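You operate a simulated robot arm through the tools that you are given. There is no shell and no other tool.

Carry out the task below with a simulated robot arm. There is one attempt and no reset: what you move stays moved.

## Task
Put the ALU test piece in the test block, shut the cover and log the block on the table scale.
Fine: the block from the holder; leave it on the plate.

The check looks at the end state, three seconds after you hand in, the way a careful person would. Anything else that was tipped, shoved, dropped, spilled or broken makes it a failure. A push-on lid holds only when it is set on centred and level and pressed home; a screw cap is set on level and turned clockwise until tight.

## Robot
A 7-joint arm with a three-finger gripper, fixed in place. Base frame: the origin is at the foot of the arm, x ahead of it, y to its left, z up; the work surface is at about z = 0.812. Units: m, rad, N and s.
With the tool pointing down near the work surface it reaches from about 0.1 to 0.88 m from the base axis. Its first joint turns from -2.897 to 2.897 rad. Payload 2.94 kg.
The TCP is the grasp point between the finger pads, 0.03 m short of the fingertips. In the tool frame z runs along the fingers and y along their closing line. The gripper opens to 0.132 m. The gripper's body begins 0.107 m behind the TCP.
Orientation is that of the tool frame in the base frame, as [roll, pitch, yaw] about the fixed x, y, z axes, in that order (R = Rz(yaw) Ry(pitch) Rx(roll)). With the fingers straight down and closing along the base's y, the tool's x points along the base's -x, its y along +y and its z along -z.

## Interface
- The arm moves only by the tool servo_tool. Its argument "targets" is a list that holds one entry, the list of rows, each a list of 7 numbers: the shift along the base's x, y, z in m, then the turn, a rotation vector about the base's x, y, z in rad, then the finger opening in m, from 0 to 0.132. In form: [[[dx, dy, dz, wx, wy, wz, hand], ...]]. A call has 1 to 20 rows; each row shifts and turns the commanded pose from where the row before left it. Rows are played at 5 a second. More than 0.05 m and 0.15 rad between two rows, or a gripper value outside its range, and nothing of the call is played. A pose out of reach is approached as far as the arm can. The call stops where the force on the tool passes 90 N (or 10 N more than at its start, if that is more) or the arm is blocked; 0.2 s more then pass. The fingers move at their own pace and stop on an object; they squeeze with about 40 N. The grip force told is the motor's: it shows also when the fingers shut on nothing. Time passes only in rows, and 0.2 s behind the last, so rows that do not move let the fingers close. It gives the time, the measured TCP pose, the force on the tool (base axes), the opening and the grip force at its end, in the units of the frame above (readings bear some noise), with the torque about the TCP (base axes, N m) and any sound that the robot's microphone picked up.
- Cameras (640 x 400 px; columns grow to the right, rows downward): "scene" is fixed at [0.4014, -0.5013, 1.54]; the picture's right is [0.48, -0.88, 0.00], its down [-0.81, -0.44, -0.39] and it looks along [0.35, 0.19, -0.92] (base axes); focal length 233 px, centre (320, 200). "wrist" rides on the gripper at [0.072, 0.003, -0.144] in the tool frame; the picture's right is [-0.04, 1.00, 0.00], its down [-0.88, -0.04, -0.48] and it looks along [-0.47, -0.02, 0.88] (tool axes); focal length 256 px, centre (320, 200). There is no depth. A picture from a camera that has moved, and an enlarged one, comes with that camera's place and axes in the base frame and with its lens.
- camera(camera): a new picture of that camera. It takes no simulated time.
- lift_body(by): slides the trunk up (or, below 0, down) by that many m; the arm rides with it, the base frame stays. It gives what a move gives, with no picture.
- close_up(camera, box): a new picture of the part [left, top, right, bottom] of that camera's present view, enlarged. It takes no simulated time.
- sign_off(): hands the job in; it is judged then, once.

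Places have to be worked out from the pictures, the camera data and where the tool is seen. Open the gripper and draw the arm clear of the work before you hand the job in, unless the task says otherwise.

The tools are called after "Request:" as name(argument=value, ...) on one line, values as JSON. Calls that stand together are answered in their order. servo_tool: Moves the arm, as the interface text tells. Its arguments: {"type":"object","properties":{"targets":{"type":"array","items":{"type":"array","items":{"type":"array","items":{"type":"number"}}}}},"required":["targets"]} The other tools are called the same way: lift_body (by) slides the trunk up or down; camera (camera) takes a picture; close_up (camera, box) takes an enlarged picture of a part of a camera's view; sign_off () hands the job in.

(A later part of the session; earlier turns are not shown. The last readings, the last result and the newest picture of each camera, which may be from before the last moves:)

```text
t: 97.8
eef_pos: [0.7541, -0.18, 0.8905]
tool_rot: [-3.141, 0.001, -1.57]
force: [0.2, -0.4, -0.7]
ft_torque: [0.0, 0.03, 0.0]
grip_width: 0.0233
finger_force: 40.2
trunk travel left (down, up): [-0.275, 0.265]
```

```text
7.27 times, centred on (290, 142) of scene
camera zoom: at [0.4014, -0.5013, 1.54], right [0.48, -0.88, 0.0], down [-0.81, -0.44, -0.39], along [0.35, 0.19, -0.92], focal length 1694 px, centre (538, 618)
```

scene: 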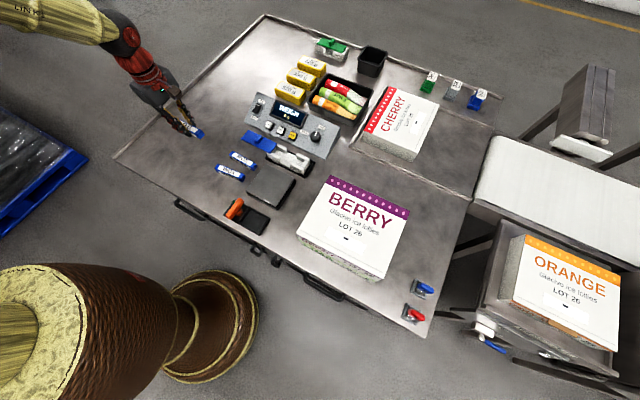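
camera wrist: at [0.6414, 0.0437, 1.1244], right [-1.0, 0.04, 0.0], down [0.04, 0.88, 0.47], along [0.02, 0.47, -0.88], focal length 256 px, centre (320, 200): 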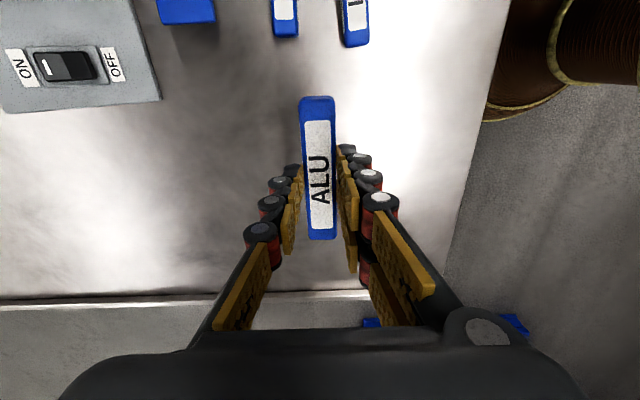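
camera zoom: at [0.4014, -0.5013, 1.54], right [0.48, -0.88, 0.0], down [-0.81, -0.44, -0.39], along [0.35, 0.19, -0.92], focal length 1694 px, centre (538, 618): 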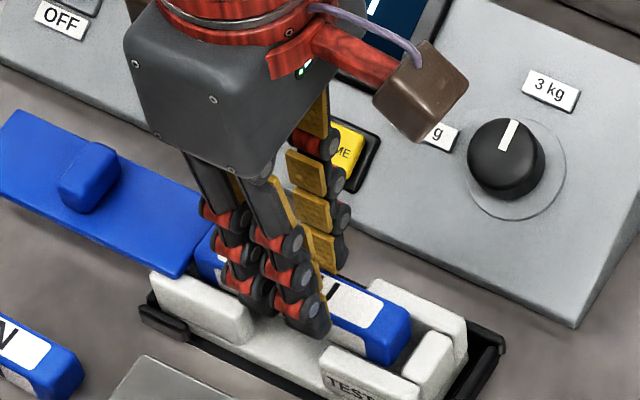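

The stick is about 8 mm inside the pocket with no contact. I lower 8 mm more, leaving the fingertips just above the posts.

Request:
servo_tool(targets=[[[0, 0, -0.004, 0, 0, 0, 0.01], [0, 0, -0.003, 0, 0, 0, 0.01], [0, 0, -0.001, 0, 0, 0, 0.01], [0, 0, 0, 0, 0, 0, 0.01]]])

Request:
close_up(camera="scene", box=[255, 115, 325, 170])

```text
t: 98.8
eef_pos: [0.754, -0.1804, 0.8837]
tool_rot: [-3.14, 0.0, -1.57]
force: [0.3, -0.4, -1.5]
ft_torque: [0.01, 0.0, 0.02]
grip_width: 0.0232
finger_force: 40.2
trunk travel left (down, up): [-0.275, 0.265]
```

```text
7.27 times, centred on (290, 142) of scene
camera zoom: at [0.4014, -0.5013, 1.54], right [0.48, -0.88, 0.0], down [-0.81, -0.44, -0.39], along [0.35, 0.19, -0.92], focal length 1694 px, centre (538, 618)
```

zoom: 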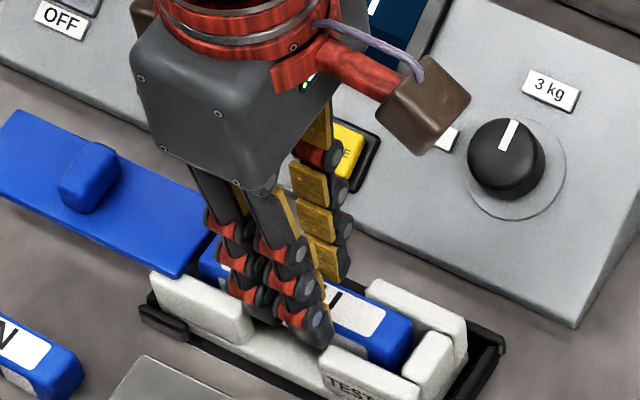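

Stick bottom is at about z 0.835, fingertips about 3 mm above the posts. I lower 2 mm more and open to let it settle the last few millimetres.

Request:
servo_tool(targets=[[[0, 0, -0.002, 0, 0, 0, 0.01], [0, 0, 0, 0, 0, 0, 0.01], [0, 0, 0, 0, 0, 0, 0.03], [0, 0, 0, 0, 0, 0, 0.04], [0, 0, 0, 0, 0, 0, 0.05], [0, 0, 0, 0, 0, 0, 0.05]]])

Request:
close_up(camera="wrist", box=[240, 60, 400, 180])

Request:
close_up(camera="wrist", box=[250, 160, 410, 300])

Request:
close_up(camera="scene", box=[255, 115, 325, 170])

```text
t: 100.2
eef_pos: [0.7542, -0.1807, 0.8804]
tool_rot: [3.141, 0.001, -1.571]
force: [0.3, 1.0, -0.1]
ft_torque: [0.0, 0.0, 0.02]
grip_width: 0.0503
finger_force: 0.2
trunk travel left (down, up): [-0.275, 0.265]
```

```text
3.33 times, centred on (320, 120) of wrist
camera zoom: at [0.75, -0.2523, 1.0237], right [-1.0, 0.04, 0.0], down [0.04, 0.88, 0.48], along [0.02, 0.47, -0.88], focal length 853 px, centre (320, 467)
```

zoom: 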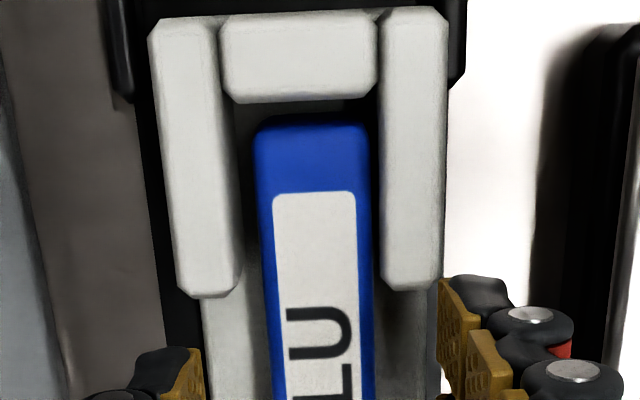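

```text
2.86 times, centred on (330, 230) of wrist
camera zoom: at [0.75, -0.2523, 1.0237], right [-1.0, 0.04, 0.0], down [0.04, 0.88, 0.48], along [0.02, 0.47, -0.88], focal length 731 px, centre (291, 114)
```

zoom: 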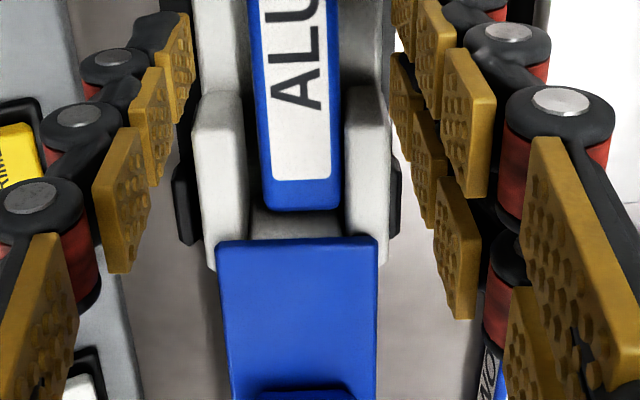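

```text
7.27 times, centred on (290, 142) of scene
camera zoom: at [0.4014, -0.5013, 1.54], right [0.48, -0.88, 0.0], down [-0.81, -0.44, -0.39], along [0.35, 0.19, -0.92], focal length 1694 px, centre (538, 618)
```

zoom: 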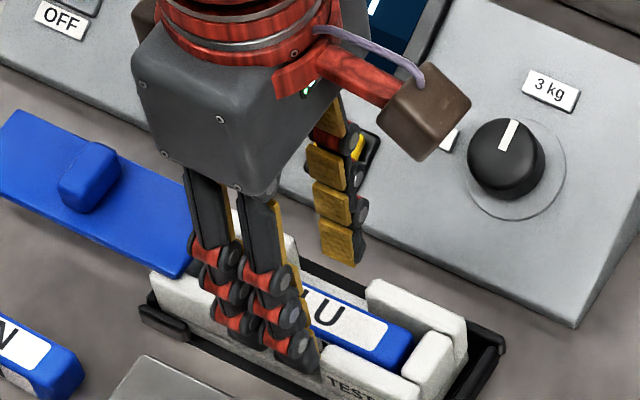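

ALU has dropped flat into the pocket. I raise clear, turn the tool back square and look at it from above.

Request:
servo_tool(targets=[[[0, 0, 0.03, 0, 0, 0, 0.05], [0, 0, 0.04, 0, 0, 0, 0.06], [-0.005, 0.005, 0.03, 0, 0, -0.1428, 0.06], [-0.005, 0.005, 0, 0, 0, -0.1428, 0.06], [-0.005, 0.005, 0, 0, 0, -0.1428, 0.06], [-0.005, 0.005, 0, 0, 0, -0.1428, 0.06], [-0.005, 0.005, 0, 0, 0, -0.1428, 0.06], [-0.005, 0.005, 0, 0, 0, -0.1428, 0.06], [-0.005, 0.005, 0, 0, 0, -0.1428, 0.06], [-0.005, 0, 0, 0, 0, -0.1428, 0.06], [-0.005, 0, 0, 0, 0, -0.1428, 0.06], [-0.005, 0, 0, 0, 0, -0.1428, 0.06], [0, 0, 0, 0, 0, -0.1428, 0.06], [0, 0, 0, 0, 0, 0, 0.06]]])

Request:
camera(camera="wrist")

Request:
close_up(camera="wrist", box=[200, 120, 440, 260])

Request:
close_up(camera="scene", box=[240, 105, 330, 175])

```text
t: 103.2
eef_pos: [0.7044, -0.1471, 0.9805]
tool_rot: [-3.141, -0.001, -3.142]
force: [-0.1, 0.4, -0.2]
ft_torque: [0.0, 0.03, -0.03]
grip_width: 0.0602
finger_force: 0.1
trunk travel left (down, up): [-0.275, 0.265]
```

```text
taken
camera wrist: at [0.6304, -0.1429, 1.1239], right [0.04, 1.0, 0.0], down [0.88, -0.04, 0.47], along [0.47, -0.02, -0.88], focal length 256 px, centre (320, 200)
```

wrist: 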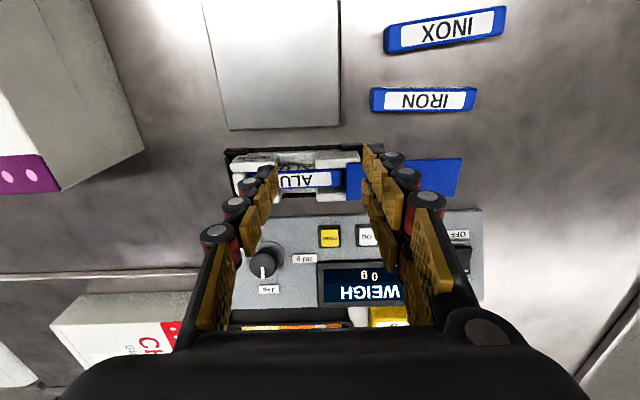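

```text
2.67 times, centred on (320, 190) of wrist
camera zoom: at [0.6304, -0.1429, 1.1239], right [0.04, 1.0, 0.0], down [0.88, -0.04, 0.47], along [0.47, -0.02, -0.88], focal length 683 px, centre (320, 227)
```

zoom: 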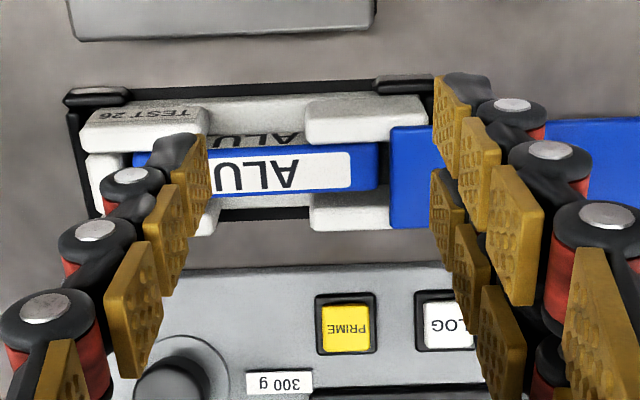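

```text
5.71 times, centred on (285, 140) of scene
camera zoom: at [0.4014, -0.5013, 1.54], right [0.48, -0.88, 0.0], down [-0.81, -0.44, -0.39], along [0.35, 0.19, -0.92], focal length 1331 px, centre (520, 543)
```

zoom: 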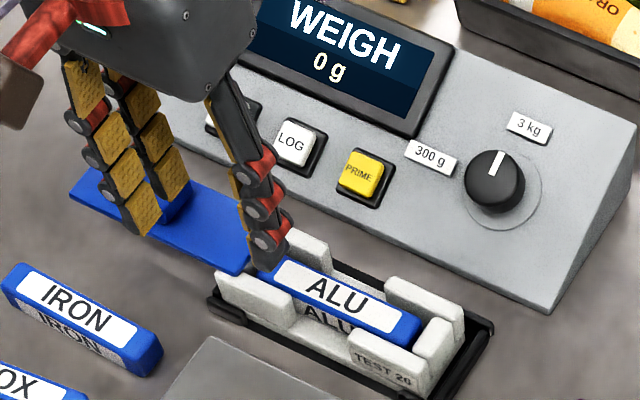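

ALU lies in the pocket with the cover still fully open. I tilt the camera to a low angle to check that the piece is seated below the cover's path.

Request:
servo_tool(targets=[[[-0.025, -0.008, 0, 0, -0.15, 0, 0.132], [-0.025, -0.008, 0, 0, -0.15, 0, 0.132], [-0.025, -0.008, -0.01, 0, -0.15, 0, 0.132], [-0.025, -0.008, -0.02, 0, -0.15, 0, 0.132], [0, 0, -0.02, 0, -0.15, 0, 0.132], [0, 0, 0, 0, -0.1, 0, 0.132], [0, 0, 0, 0, 0, 0, 0.132]]])

Request:
close_up(camera="wrist", box=[240, 120, 420, 220])

Request:
camera(camera="wrist")

```text
t: 104.8
eef_pos: [0.6028, -0.1808, 0.9295]
tool_rot: [-3.14, 0.849, -3.14]
force: [0.6, -0.8, -1.4]
ft_torque: [-0.02, 0.0, -0.01]
grip_width: 0.1321
finger_force: 0.2
trunk travel left (down, up): [-0.275, 0.265]
```

```text
3.56 times, centred on (330, 170) of wrist
camera zoom: at [0.4476, -0.1762, 0.9697], right [0.03, 1.0, 0.03], down [0.22, -0.04, 0.97], along [0.97, -0.02, -0.22], focal length 910 px, centre (284, 307)
```

zoom: 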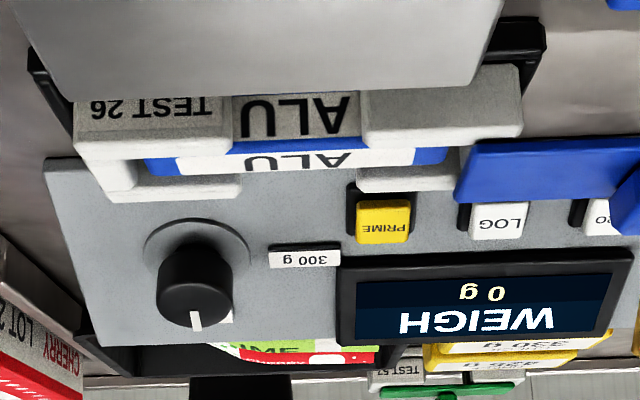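

```text
taken
camera wrist: at [0.4476, -0.1762, 0.9697], right [0.03, 1.0, 0.03], down [0.22, -0.04, 0.97], along [0.97, -0.02, -0.22], focal length 256 px, centre (320, 200)
```

wrist: 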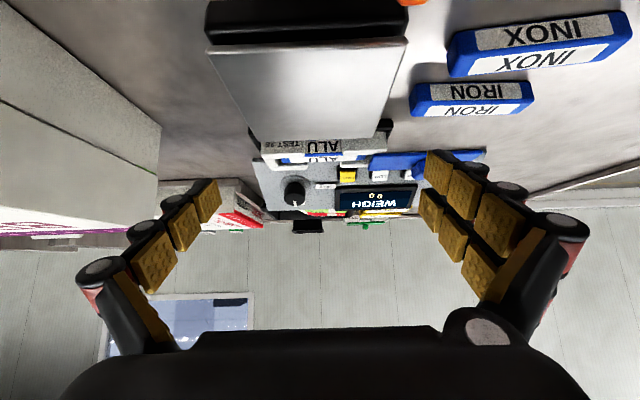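

The piece sits about 4–5 mm below the post tops, so the cover will pass over it. I straighten the tool and go above the cover's ridge.

Request:
servo_tool(targets=[[[0, 0.02, 0.02, 0, 0.15, 0, 0.1], [0.025, 0.025, 0.02, 0, 0.15, 0, 0.08], [0.025, 0.025, 0.01, 0, 0.15, 0, 0.06], [0.025, 0.025, 0, 0, 0.15, 0, 0.06], [0.025, 0.025, 0, 0, 0.15, 0, 0.06], [0.03, 0, 0, 0, 0.1, 0, 0.06], [0.02, 0, -0.02, 0, 0, 0, 0.06], [0, 0, 0, 0, 0, 0, 0.06]]])

Request:
camera(camera="wrist")

Request:
close_up(camera="wrist", box=[220, 100, 420, 240])

```text
t: 106.6
eef_pos: [0.7508, -0.0602, 0.9606]
tool_rot: [-3.14, 0.0, -3.137]
force: [-0.8, 0.1, 0.5]
ft_torque: [0.01, 0.01, -0.02]
grip_width: 0.0599
finger_force: 0.1
out of reach, approached as far as the arm can: row 3
trunk travel left (down, up): [-0.275, 0.265]
```

```text
taken
camera wrist: at [0.6787, -0.0569, 1.1045], right [0.04, 1.0, 0.0], down [0.88, -0.04, 0.48], along [0.47, -0.02, -0.88], focal length 256 px, centre (320, 200)
```

wrist: 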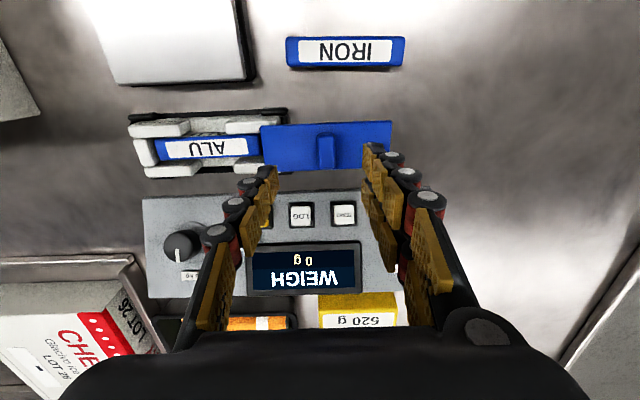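

```text
2.86 times, centred on (320, 170) of wrist
camera zoom: at [0.6787, -0.0569, 1.1045], right [0.04, 1.0, 0.0], down [0.88, -0.04, 0.48], along [0.47, -0.02, -0.88], focal length 731 px, centre (320, 286)
```

zoom: 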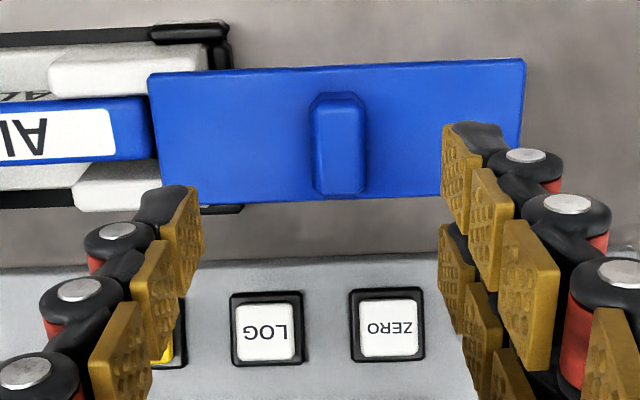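

Ridge at about (0.752, -0.054), cover square to y. I align, descend and grip the ridge.

Request:
servo_tool(targets=[[[0.002, 0.006, -0.03, 0, 0, 0, 0.06], [0, 0, -0.03, 0, 0, 0, 0.06], [0, 0, -0.013, 0, 0, 0, 0.06], [0, 0, 0, 0, 0, 0, 0.06]]])

Request:
close_up(camera="wrist", box=[220, 100, 420, 240])

```text
t: 107.6
eef_pos: [0.7511, -0.0556, 0.887]
tool_rot: [-3.14, 0.002, -3.141]
force: [-0.8, -0.4, -0.4]
ft_torque: [0.0, 0.0, 0.01]
grip_width: 0.0602
finger_force: 0.0
trunk travel left (down, up): [-0.275, 0.265]
```

```text
2.86 times, centred on (320, 170) of wrist
camera zoom: at [0.6798, -0.0515, 1.0308], right [0.04, 1.0, 0.0], down [0.88, -0.04, 0.48], along [0.47, -0.02, -0.88], focal length 731 px, centre (320, 286)
```

zoom: 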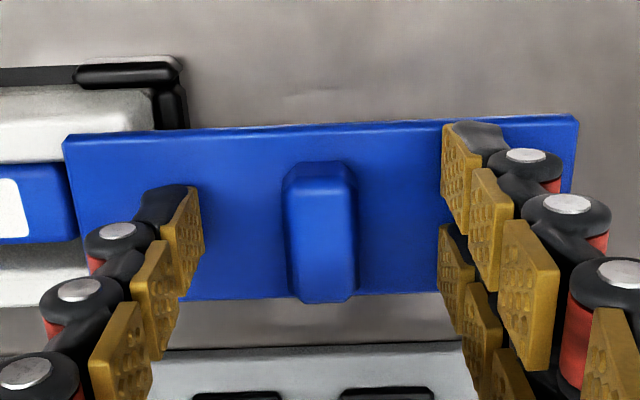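

Ridge is centred between the fingers. I close on it and begin sliding the cover back toward -y, checking the force.

Request:
servo_tool(targets=[[[0, 0, 0, 0, 0, 0, 0.03], [0, 0, 0, 0, 0, 0, 0.005], [0, 0, 0, 0, 0, 0, 0.005], [0, 0, 0, 0, 0, 0, 0.005], [0, -0.006, 0, 0, 0, 0, 0.005], [0, -0.006, 0, 0, 0, 0, 0.005], [0, -0.006, 0, 0, 0, 0, 0.005], [0, 0, 0, 0, 0, 0, 0.005]]])

Request:
close_up(camera="wrist", box=[140, 80, 420, 260])

Request:
close_up(camera="scene", box=[240, 105, 330, 175])

```text
t: 109.4
eef_pos: [0.7532, -0.0739, 0.8865]
tool_rot: [-3.141, -0.001, -3.14]
force: [2.5, 0.3, 0.0]
ft_torque: [0.05, -0.15, 0.02]
grip_width: 0.017
finger_force: 39.9
trunk travel left (down, up): [-0.275, 0.265]
```

```text
2.22 times, centred on (280, 170) of wrist
camera zoom: at [0.6796, -0.0688, 1.0308], right [0.04, 1.0, 0.0], down [0.88, -0.04, 0.48], along [0.47, -0.02, -0.88], focal length 569 px, centre (409, 267)
```

zoom: 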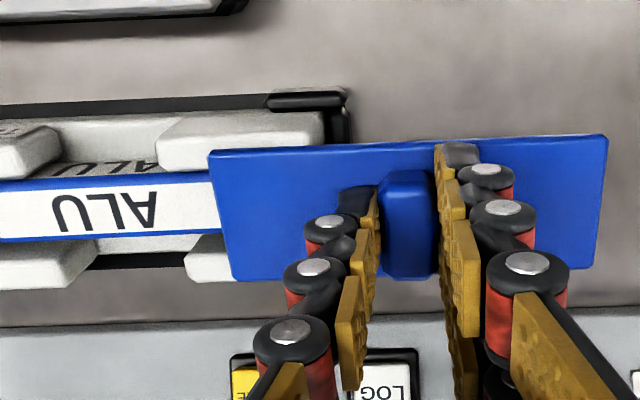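

```text
5.71 times, centred on (285, 140) of scene
camera zoom: at [0.4014, -0.5013, 1.54], right [0.48, -0.88, 0.0], down [-0.81, -0.44, -0.39], along [0.35, 0.19, -0.92], focal length 1331 px, centre (520, 543)
```

zoom: 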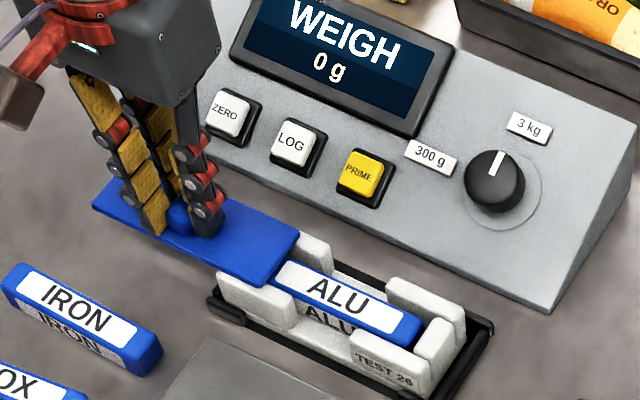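

The cover slides over the piece freely. I continue closing it in 1 cm steps.

Request:
servo_tool(targets=[[[0, -0.01, 0, 0, 0, 0, 0.005], [0, -0.01, 0, 0, 0, 0, 0.005], [0, -0.01, 0, 0, 0, 0, 0.005], [0, -0.01, 0, 0, 0, 0, 0.005], [0, -0.01, 0, 0, 0, 0, 0.005], [0, -0.01, 0, 0, 0, 0, 0.005], [0, -0.01, 0, 0, 0, 0, 0.005], [0, -0.01, 0, 0, 0, 0, 0.005], [0, 0, 0, 0, 0, 0, 0.005]]])

Request:
close_up(camera="wrist", box=[140, 80, 420, 260])

Request:
close_up(camera="scene", box=[240, 105, 330, 175])

```text
t: 111.4
eef_pos: [0.7533, -0.152, 0.8876]
tool_rot: [3.141, -0.001, -3.137]
force: [0.8, -0.4, 0.2]
ft_torque: [0.03, -0.12, 0.03]
grip_width: 0.0172
finger_force: 39.9
trunk travel left (down, up): [-0.275, 0.265]
```

```text
2.22 times, centred on (280, 170) of wrist
camera zoom: at [0.6799, -0.1484, 1.0309], right [0.04, 1.0, 0.0], down [0.88, -0.04, 0.47], along [0.47, -0.02, -0.88], focal length 569 px, centre (409, 267)
```

zoom: 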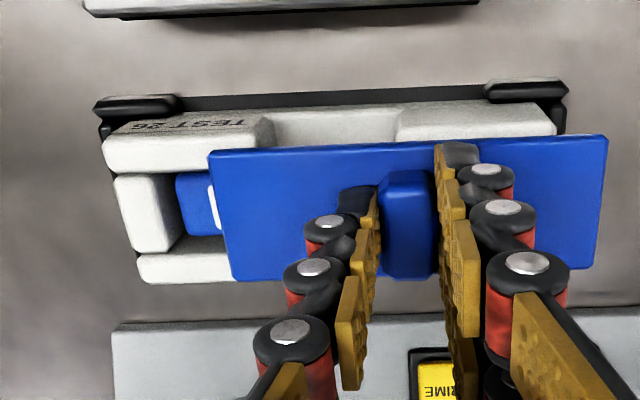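

```text
5.71 times, centred on (285, 140) of scene
camera zoom: at [0.4014, -0.5013, 1.54], right [0.48, -0.88, 0.0], down [-0.81, -0.44, -0.39], along [0.35, 0.19, -0.92], focal length 1331 px, centre (520, 543)
```

zoom: 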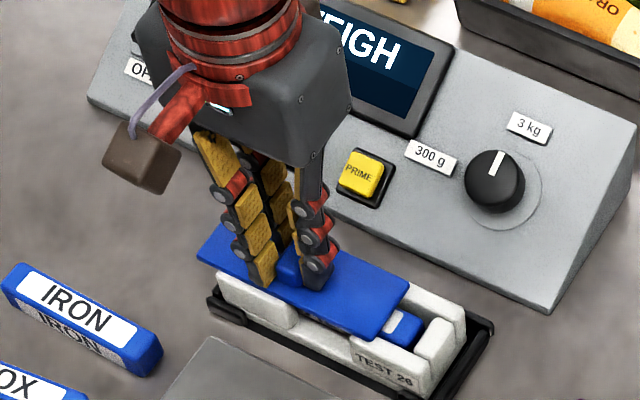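

About 25–28 mm remain. I continue in smaller steps.

Request:
servo_tool(targets=[[[0, -0.007, 0, 0, 0, 0, 0.005], [0, -0.007, 0, 0, 0, 0, 0.005], [0, -0.006, 0, 0, 0, 0, 0.005], [0, -0.003, 0, 0, 0, 0, 0.005], [0, 0, 0, 0, 0, 0, 0.005]]])

Request:
close_up(camera="wrist", box=[180, 80, 460, 260])

Request:
close_up(camera="scene", box=[250, 120, 330, 175])

```text
t: 112.6
eef_pos: [0.7527, -0.1749, 0.8895]
tool_rot: [-3.14, -0.002, -3.14]
force: [0.1, -0.1, -0.9]
ft_torque: [-0.01, 0.01, -0.01]
grip_width: 0.0171
finger_force: 39.9
trunk travel left (down, up): [-0.275, 0.265]
```

```text
2.22 times, centred on (320, 170) of wrist
camera zoom: at [0.6805, -0.1722, 1.0312], right [0.04, 1.0, 0.0], down [0.88, -0.04, 0.47], along [0.47, -0.02, -0.88], focal length 569 px, centre (320, 267)
```

zoom: 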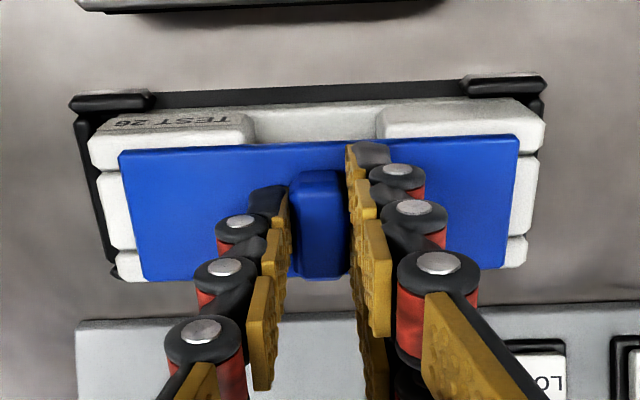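

```text
7.27 times, centred on (290, 148) of scene
camera zoom: at [0.4014, -0.5013, 1.54], right [0.48, -0.88, 0.0], down [-0.81, -0.44, -0.39], along [0.35, 0.19, -0.92], focal length 1694 px, centre (538, 582)
```

zoom: 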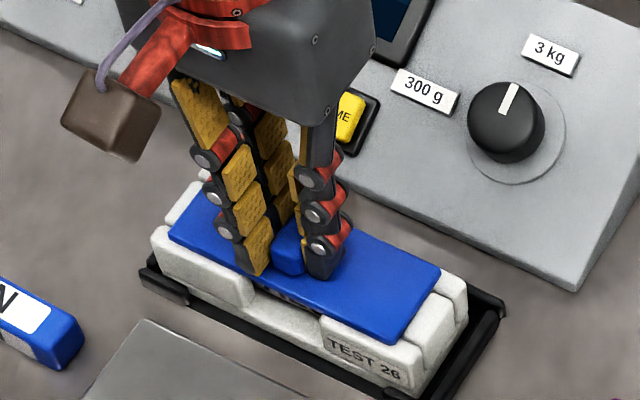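

The cover's end gaps (30/26 px) now match the closed state at the start. I push a few more millimetres to feel the end stop.

Request:
servo_tool(targets=[[[0, -0.002, 0, 0, 0, 0, 0.005], [0, -0.002, 0, 0, 0, 0, 0.005], [0, 0, 0, 0, 0, 0, 0.005]]])

Request:
close_up(camera="wrist", box=[180, 80, 460, 260])

```text
t: 113.4
eef_pos: [0.7534, -0.1795, 0.8873]
tool_rot: [-3.139, 0.001, -3.14]
force: [0.4, 0.2, 0.5]
ft_torque: [0.05, 0.06, -0.03]
grip_width: 0.0172
finger_force: 40.4
trunk travel left (down, up): [-0.275, 0.265]
```

```text
2.22 times, centred on (320, 170) of wrist
camera zoom: at [0.6806, -0.175, 1.0308], right [0.04, 1.0, 0.0], down [0.88, -0.04, 0.48], along [0.47, -0.02, -0.88], focal length 569 px, centre (320, 267)
```

zoom: 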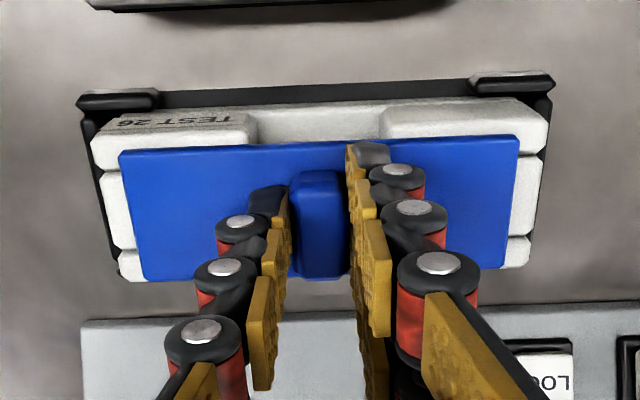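

Gaps are now about 26/29 px and there is still no force; the block may just be taking up slack in the holder. I push 3 mm more to see whether the stop holds.

Request:
servo_tool(targets=[[[0, -0.002, 0, 0, 0, 0, 0.005], [0, -0.002, 0, 0, 0, 0, 0.005], [0, 0, 0, 0, 0, 0, 0.005]]])

Request:
close_up(camera="wrist", box=[180, 80, 460, 260])

Request:
close_up(camera="scene", box=[250, 120, 330, 175])

```text
t: 114.2
eef_pos: [0.7536, -0.1829, 0.8873]
tool_rot: [-3.139, -0.001, -3.139]
force: [1.3, 3.1, 1.2]
ft_torque: [0.13, 0.0, 0.02]
grip_width: 0.0172
finger_force: 39.7
trunk travel left (down, up): [-0.275, 0.265]
```

```text
2.22 times, centred on (320, 170) of wrist
camera zoom: at [0.68, -0.1793, 1.0308], right [0.04, 1.0, 0.0], down [0.88, -0.04, 0.48], along [0.47, -0.02, -0.88], focal length 569 px, centre (320, 267)
```

zoom: 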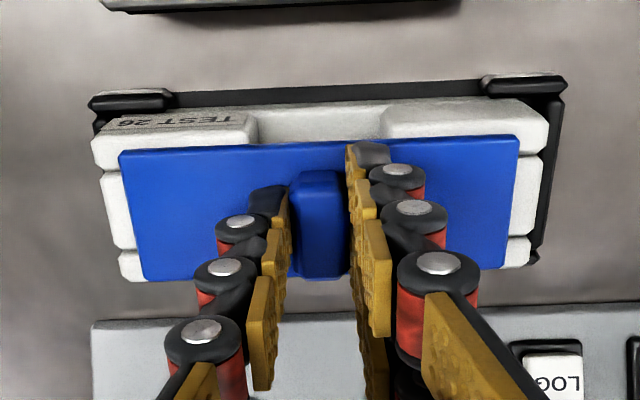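

```text
7.27 times, centred on (290, 148) of scene
camera zoom: at [0.4014, -0.5013, 1.54], right [0.48, -0.88, 0.0], down [-0.81, -0.44, -0.39], along [0.35, 0.19, -0.92], focal length 1694 px, centre (538, 582)
```

zoom: 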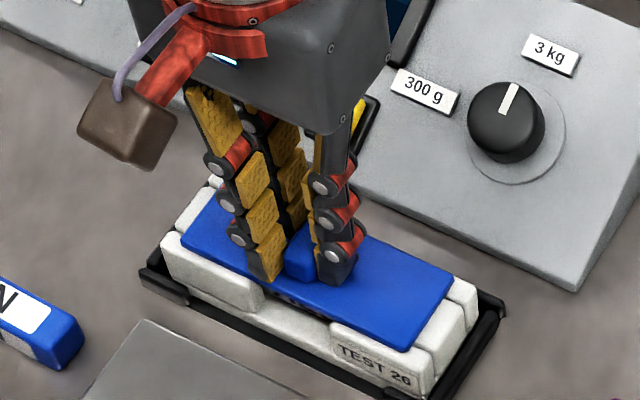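

The cover and block now move together against the holder (3 N), so the cover is at its closed stop. The earlier lift showed the block hangs safely and level from the ridge, so I lift it straight out of the holder this way.

Request:
servo_tool(targets=[[[0, 0.0005, 0.005, 0, 0, 0, 0.005], [0, 0, 0.008, 0, 0, 0, 0.005], [0, 0, 0.012, 0, 0, 0, 0.005], [0, 0, 0.015, 0, 0, 0, 0.005], [0, 0, 0.015, 0, 0, 0, 0.005], [0, 0, 0.01, 0, 0, 0, 0.005], [0, 0, 0, 0, 0, 0, 0.005]]])

Request:
close_up(camera="wrist", box=[180, 80, 460, 260])

Request:
close_up(camera="scene", box=[240, 100, 340, 180])

```text
t: 115.8
eef_pos: [0.7526, -0.1835, 0.9539]
tool_rot: [-3.139, -0.002, -3.139]
force: [0.4, 0.2, -4.0]
ft_torque: [0.0, 0.04, -0.02]
grip_width: 0.017
finger_force: 40.0
trunk travel left (down, up): [-0.275, 0.265]
```

```text
2.22 times, centred on (320, 170) of wrist
camera zoom: at [0.6804, -0.1795, 1.0959], right [0.04, 1.0, 0.0], down [0.88, -0.04, 0.47], along [0.47, -0.02, -0.88], focal length 569 px, centre (320, 267)
```

zoom: 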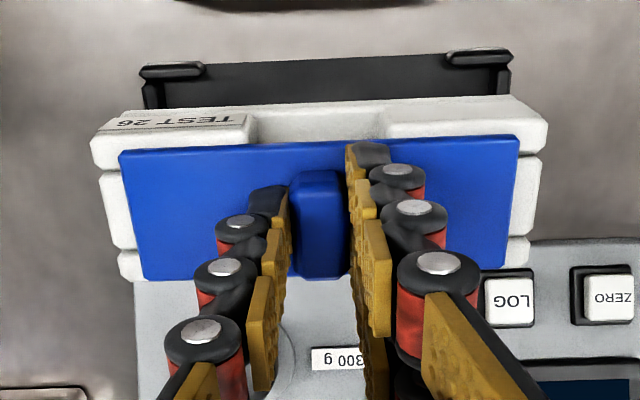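

```text
5.00 times, centred on (290, 140) of scene
camera zoom: at [0.4014, -0.5013, 1.54], right [0.48, -0.88, 0.0], down [-0.81, -0.44, -0.39], along [0.35, 0.19, -0.92], focal length 1164 px, centre (470, 500)
```

zoom: 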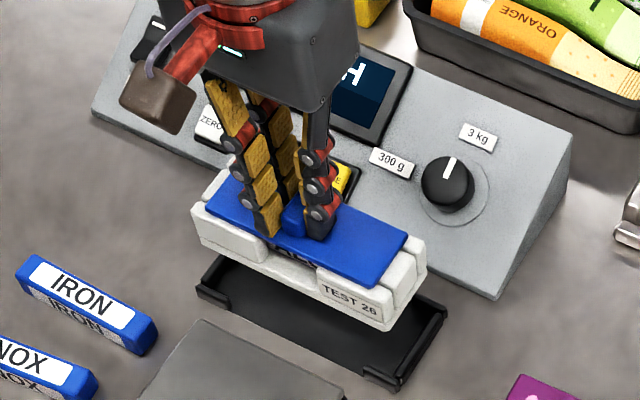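

The block hangs level with the cover shut (about 4 N). I carry it straight in -x over the scale plate.

Request:
servo_tool(targets=[[[-0.006, 0, 0, 0, 0, 0, 0.005], [-0.012, 0, 0, 0, 0, 0, 0.005], [-0.016, 0, 0, 0, 0, 0, 0.005], [-0.018, 0, 0, 0, 0, 0, 0.005], [-0.018, 0, 0, 0, 0, 0, 0.005], [-0.018, -0.0005, 0, 0, 0, 0, 0.005], [-0.016, -0.0005, 0, 0, 0, 0, 0.005], [-0.012, -0.0005, 0, 0, 0, 0, 0.005], [-0.006, 0, 0, 0, 0, 0, 0.005], [0, 0, 0, 0, 0, 0, 0.005]]])

Request:
camera(camera="wrist")

Request:
close_up(camera="scene", box=[220, 110, 330, 215])

```text
t: 118.0
eef_pos: [0.6303, -0.1833, 0.9531]
tool_rot: [-3.139, -0.004, -3.14]
force: [0.7, 0.5, -3.7]
ft_torque: [0.0, 0.0, -0.01]
grip_width: 0.0172
finger_force: 39.8
trunk travel left (down, up): [-0.275, 0.265]
```

```text
taken
camera wrist: at [0.5582, -0.1793, 1.0957], right [0.04, 1.0, 0.0], down [0.88, -0.04, 0.47], along [0.47, -0.02, -0.88], focal length 256 px, centre (320, 200)
```

wrist: 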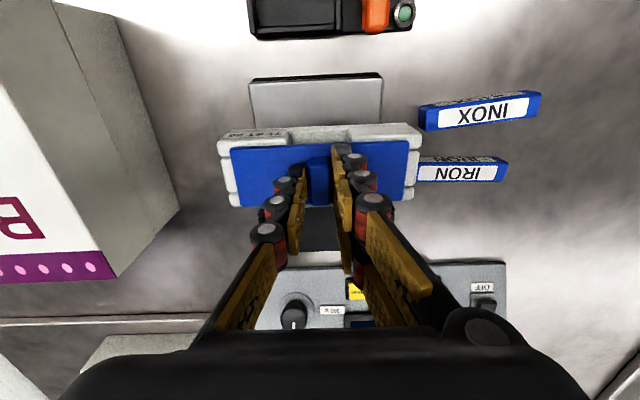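

```text
3.81 times, centred on (275, 162) of scene
camera zoom: at [0.4014, -0.5013, 1.54], right [0.48, -0.88, 0.0], down [-0.81, -0.44, -0.39], along [0.35, 0.19, -0.92], focal length 887 px, centre (491, 343)
```

zoom: 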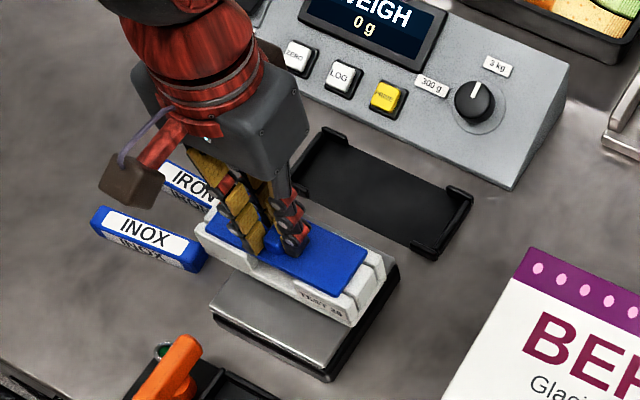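

The block is centred over the plate (plate centre about (0.631, -0.183)). I lower it: first 3 cm, then in small steps until the load is taken up.

Request:
servo_tool(targets=[[[0, 0, -0.012, 0, 0, 0, 0.005], [0, 0, -0.01, 0, 0, 0, 0.005], [0, 0, -0.006, 0, 0, 0, 0.005], [0, 0, 0, 0, 0, 0, 0.005]]])

Request:
close_up(camera="scene", box=[220, 90, 330, 215])

```text
t: 119.0
eef_pos: [0.6311, -0.1842, 0.9279]
tool_rot: [-3.139, 0.004, -3.141]
force: [-1.6, -0.6, 13.0]
ft_torque: [0.06, 0.55, 0.01]
grip_width: 0.0173
finger_force: 40.0
trunk travel left (down, up): [-0.275, 0.265]
```

```text
3.20 times, centred on (275, 152) of scene
camera zoom: at [0.4014, -0.5013, 1.54], right [0.48, -0.88, 0.0], down [-0.81, -0.44, -0.39], along [0.35, 0.19, -0.92], focal length 745 px, centre (464, 352)
```

zoom: 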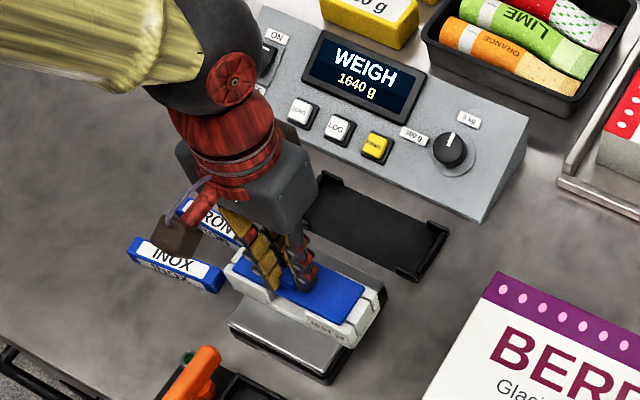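

The plate carries the block (scale reads 1640 g with my 13 N push). I ease the push off and open the fingers slowly.

Request:
servo_tool(targets=[[[0, 0, 0.0015, 0, 0, 0, 0.005], [0, 0, 0, 0, 0, 0, 0.005], [0, 0, 0, 0, 0, 0, 0.03], [0, 0, 0, 0, 0, 0, 0.05], [0, 0, 0, 0, 0, 0, 0.05]]])

Request:
close_up(camera="scene", box=[220, 90, 330, 215])

Request:
close_up(camera="wrist", box=[180, 80, 460, 260])

```text
t: 120.2
eef_pos: [0.6311, -0.1848, 0.9271]
tool_rot: [-3.14, 0.0, 3.141]
force: [0.8, -1.6, 1.4]
ft_torque: [0.02, -0.02, 0.01]
grip_width: 0.0491
finger_force: 0.0
trunk travel left (down, up): [-0.275, 0.265]
```

```text
3.20 times, centred on (275, 152) of scene
camera zoom: at [0.4014, -0.5013, 1.54], right [0.48, -0.88, 0.0], down [-0.81, -0.44, -0.39], along [0.35, 0.19, -0.92], focal length 745 px, centre (464, 352)
```

zoom: 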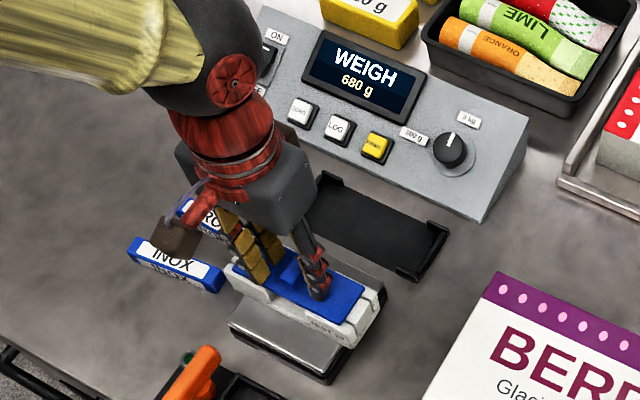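

```text
2.22 times, centred on (320, 170) of wrist
camera zoom: at [0.5576, -0.1803, 1.0697], right [0.04, 1.0, 0.0], down [0.88, -0.04, 0.47], along [0.47, -0.02, -0.88], focal length 569 px, centre (320, 267)
```

zoom: 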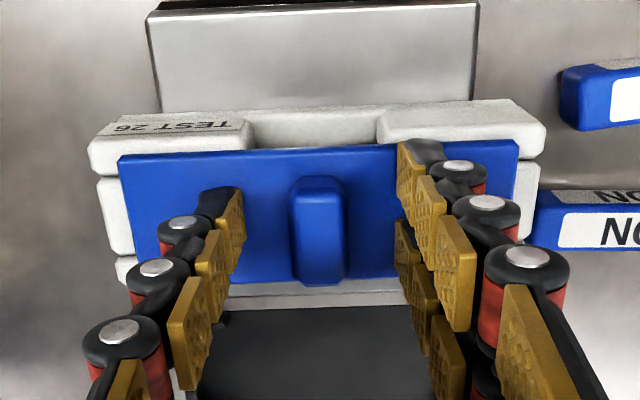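

Released; the display shows 680 g, maybe still with a finger touching. I rise clear and read the scale and check the cover.

Request:
servo_tool(targets=[[[0, 0, 0.02, 0, 0, 0, 0.05], [0, 0, 0.03, 0, 0, 0, 0.05], [0, 0, 0.04, 0, 0, 0, 0.05], [0, 0, 0.02, 0, 0, 0, 0.05], [0, 0, 0, 0, 0, 0, 0.05], [0, 0, 0, 0, 0, 0, 0.05]]])

Request:
camera(camera="scene")

Request:
close_up(camera="scene", box=[220, 90, 330, 215])

Request:
close_up(camera="wrist", box=[180, 80, 460, 260])

```text
t: 121.6
eef_pos: [0.6307, -0.1831, 1.0349]
tool_rot: [-3.141, -0.002, -3.138]
force: [-0.2, 1.0, -0.2]
ft_torque: [-0.01, -0.01, 0.01]
grip_width: 0.05
finger_force: 0.0
trunk travel left (down, up): [-0.275, 0.265]
```

```text
taken
```

scene: 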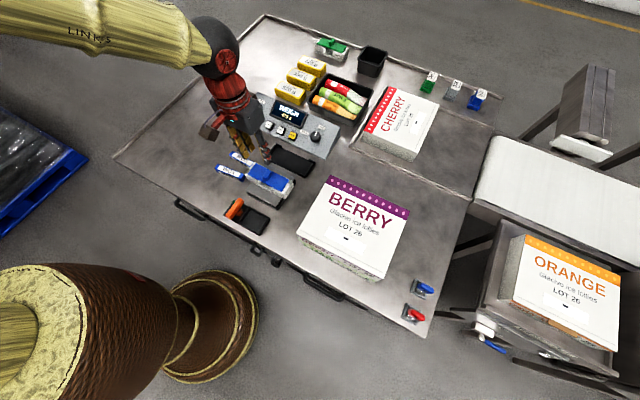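

```text
3.20 times, centred on (275, 152) of scene
camera zoom: at [0.4014, -0.5013, 1.54], right [0.48, -0.88, 0.0], down [-0.81, -0.44, -0.39], along [0.35, 0.19, -0.92], focal length 745 px, centre (464, 352)
```

zoom: 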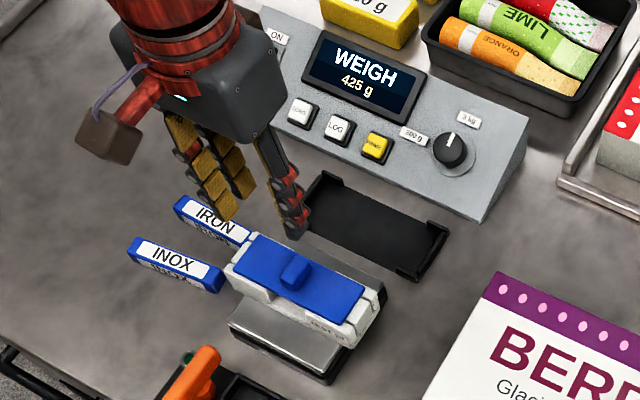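

```text
2.22 times, centred on (320, 170) of wrist
camera zoom: at [0.5581, -0.1793, 1.179], right [0.04, 1.0, 0.0], down [0.88, -0.04, 0.47], along [0.47, -0.02, -0.88], focal length 569 px, centre (320, 267)
```

zoom: 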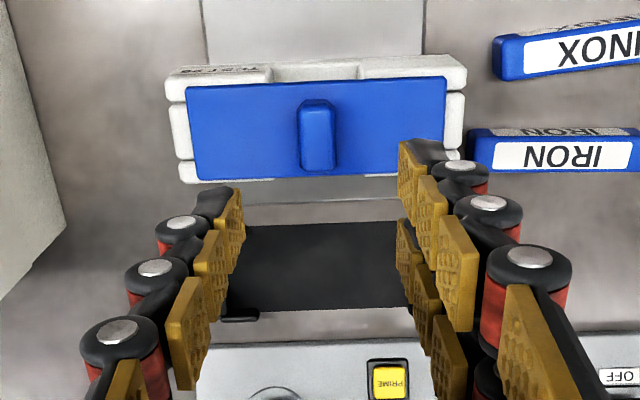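

The scale reads 425 g with the block shut and centred on the plate. Next is the LOG button, which I place at about (0.845, -0.09, 0.845); I turn the tool 90° so the single (+x) finger can press it while the finger pair hangs over the empty holder.

Request:
servo_tool(targets=[[[0.0145, 0.0085, 0, 0, 0, 0.1428, 0.06], [0.0145, 0.0085, 0, 0, 0, 0.1428, 0.08], [0.0145, 0.0085, 0, 0, 0, 0.1428, 0.1], [0.0145, 0.0085, 0, 0, 0, 0.1428, 0.1], [0.0145, 0.0085, -0.005, 0, 0, 0.1428, 0.1], [0.0145, 0.0085, -0.005, 0, 0, 0.1428, 0.1], [0.0145, 0.0085, -0.005, 0, 0, 0.1428, 0.1], [0.0145, 0.0085, -0.005, 0, 0, 0.1428, 0.1], [0.0145, 0.0085, -0.005, 0, 0, 0.1428, 0.1], [0.0145, 0.0085, -0.005, 0, 0, 0.1428, 0.1], [0.0145, 0.0085, -0.005, 0, 0, 0.1428, 0.1], [0, 0, 0, 0, 0, 0, 0.1]]])

Request:
camera(camera="wrist")

Request:
close_up(camera="wrist", box=[140, 60, 400, 240])

Request:
close_up(camera="scene", box=[220, 80, 340, 215])

```text
t: 124.2
eef_pos: [0.7926, -0.0898, 1.0025]
tool_rot: [3.141, 0.0, -1.568]
force: [0.6, 0.0, 0.3]
ft_torque: [-0.01, 0.01, -0.02]
grip_width: 0.1002
finger_force: 0.1
trunk travel left (down, up): [-0.275, 0.265]
```

```text
taken
camera wrist: at [0.789, -0.1617, 1.1454], right [-1.0, 0.04, 0.0], down [0.04, 0.88, 0.48], along [0.02, 0.47, -0.88], focal length 256 px, centre (320, 200)
```

wrist: 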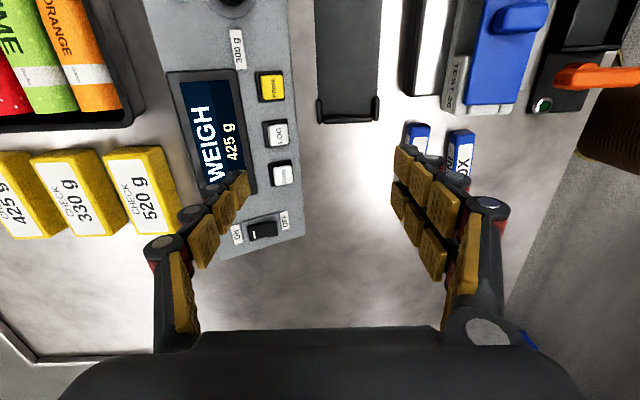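

```text
2.22 times, centred on (270, 150) of wrist
camera zoom: at [0.789, -0.1617, 1.1454], right [-1.0, 0.04, 0.0], down [0.04, 0.88, 0.48], along [0.02, 0.47, -0.88], focal length 569 px, centre (431, 311)
```

zoom: 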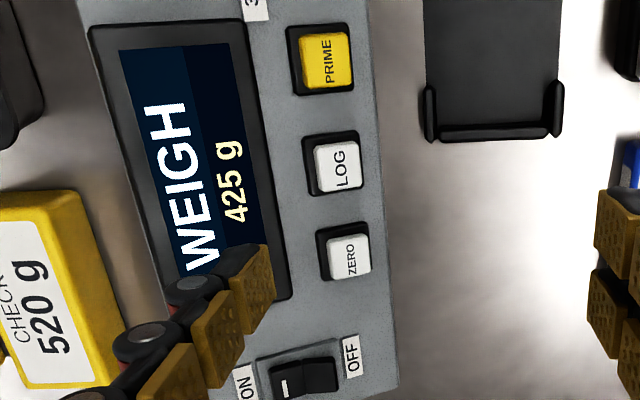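

```text
2.96 times, centred on (280, 148) of scene
camera zoom: at [0.4014, -0.5013, 1.54], right [0.48, -0.88, 0.0], down [-0.81, -0.44, -0.39], along [0.35, 0.19, -0.92], focal length 690 px, centre (438, 356)
```

zoom: 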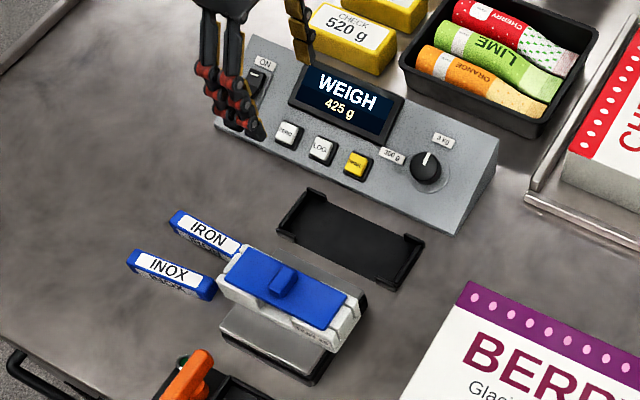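

LOG is at about (0.842, -0.090). I shift so the +x finger is over it and descend to about 1 cm above, then check.

Request:
servo_tool(targets=[[[-0.0055, 0, -0.03, 0, 0, 0, 0.1], [0, 0, -0.04, 0, 0, 0, 0.1], [0, 0, -0.03, 0, 0, 0, 0.1], [0, 0, -0.01, 0, 0, 0, 0.1], [0, 0, 0, 0, 0, 0, 0.1]]])

Request:
close_up(camera="wrist", box=[140, 60, 400, 240])

Request:
close_up(camera="scene", box=[240, 80, 330, 160])

```text
t: 125.4
eef_pos: [0.7852, -0.0935, 0.8924]
tool_rot: [-3.139, 0.0, -1.572]
force: [-0.6, -0.7, -0.2]
ft_torque: [0.02, 0.0, -0.03]
grip_width: 0.1002
finger_force: 0.0
trunk travel left (down, up): [-0.275, 0.265]
```

```text
2.22 times, centred on (270, 150) of wrist
camera zoom: at [0.7821, -0.1646, 1.0352], right [-1.0, 0.04, 0.0], down [0.04, 0.88, 0.48], along [0.02, 0.47, -0.88], focal length 569 px, centre (431, 311)
```

zoom: 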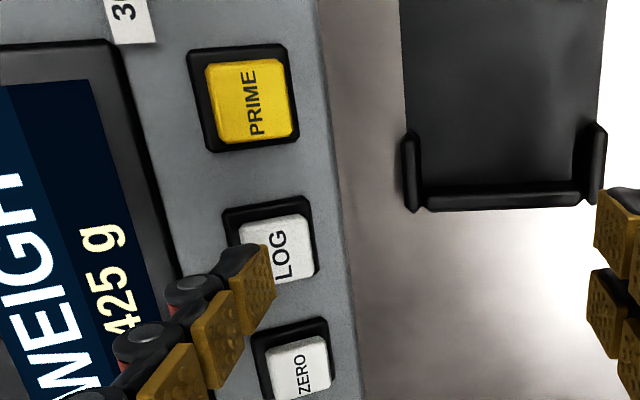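

```text
5.00 times, centred on (285, 120) of scene
camera zoom: at [0.4014, -0.5013, 1.54], right [0.48, -0.88, 0.0], down [-0.81, -0.44, -0.39], along [0.35, 0.19, -0.92], focal length 1164 px, centre (495, 600)
```

zoom: 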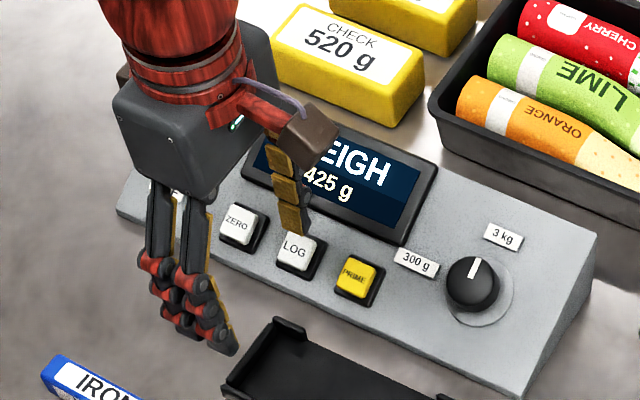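

The finger is over LOG, about 2 cm above it (button top near z 0.840). I go down in decreasing steps to just above it.

Request:
servo_tool(targets=[[[0.001, 0.001, -0.008, 0, 0, 0, 0.1], [0, 0, -0.006, 0, 0, 0, 0.1], [0, 0, -0.004, 0, 0, 0, 0.1], [0, 0, 0, 0, 0, 0, 0.1]]])

Request:
close_up(camera="wrist", box=[140, 60, 400, 240])

Request:
close_up(camera="scene", box=[260, 90, 330, 150])

```text
t: 126.4
eef_pos: [0.7872, -0.0911, 0.8735]
tool_rot: [3.141, -0.001, -1.571]
force: [-0.5, -0.5, 0.5]
ft_torque: [-0.01, -0.02, 0.01]
grip_width: 0.1003
finger_force: 0.1
trunk travel left (down, up): [-0.275, 0.265]
```

```text
2.22 times, centred on (270, 150) of wrist
camera zoom: at [0.7827, -0.1617, 1.0161], right [-1.0, 0.04, 0.0], down [0.04, 0.88, 0.48], along [0.02, 0.47, -0.88], focal length 569 px, centre (431, 311)
```

zoom: 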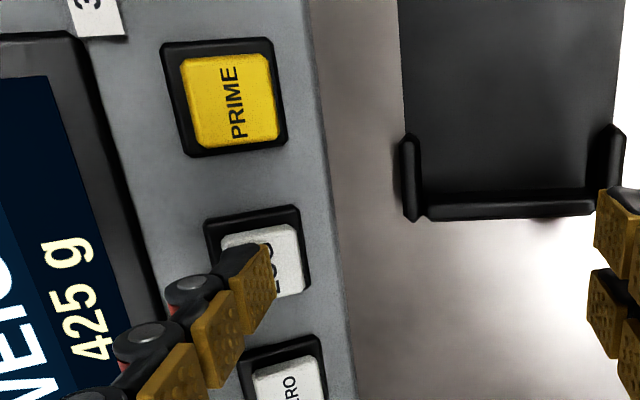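

```text
6.67 times, centred on (295, 120) of scene
camera zoom: at [0.4014, -0.5013, 1.54], right [0.48, -0.88, 0.0], down [-0.81, -0.44, -0.39], along [0.35, 0.19, -0.92], focal length 1553 px, centre (487, 733)
```

zoom: 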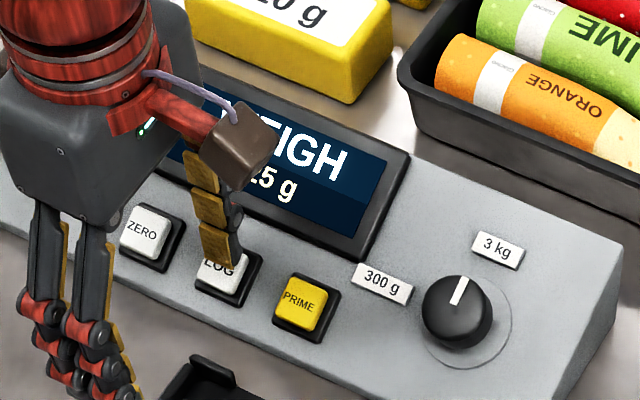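

The fingertip is right over LOG, a few millimetres above. I press down gently in 2 mm steps.

Request:
servo_tool(targets=[[[0, 0, -0.002, 0, 0, 0, 0.1], [0, 0, -0.002, 0, 0, 0, 0.1], [0, 0, 0, 0, 0, 0, 0.1]]])

Request:
close_up(camera="scene", box=[260, 90, 330, 150])

```text
t: 127.2
eef_pos: [0.7868, -0.0907, 0.8673]
tool_rot: [-3.139, -0.001, -1.57]
force: [0.2, 0.5, 0.1]
ft_torque: [-0.02, -0.03, 0.02]
grip_width: 0.1003
finger_force: 0.0
trunk travel left (down, up): [-0.275, 0.265]
```

```text
6.67 times, centred on (295, 120) of scene
camera zoom: at [0.4014, -0.5013, 1.54], right [0.48, -0.88, 0.0], down [-0.81, -0.44, -0.39], along [0.35, 0.19, -0.92], focal length 1553 px, centre (487, 733)
```

zoom: 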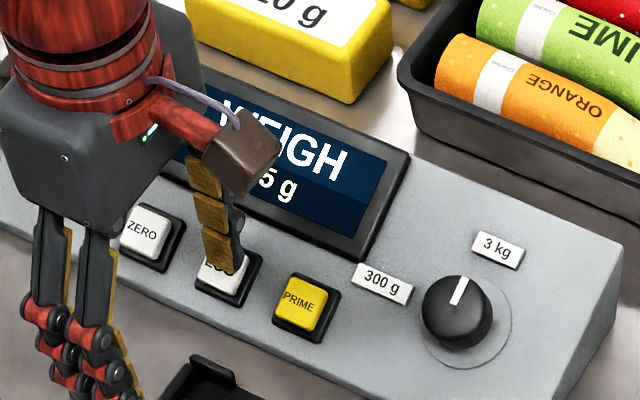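

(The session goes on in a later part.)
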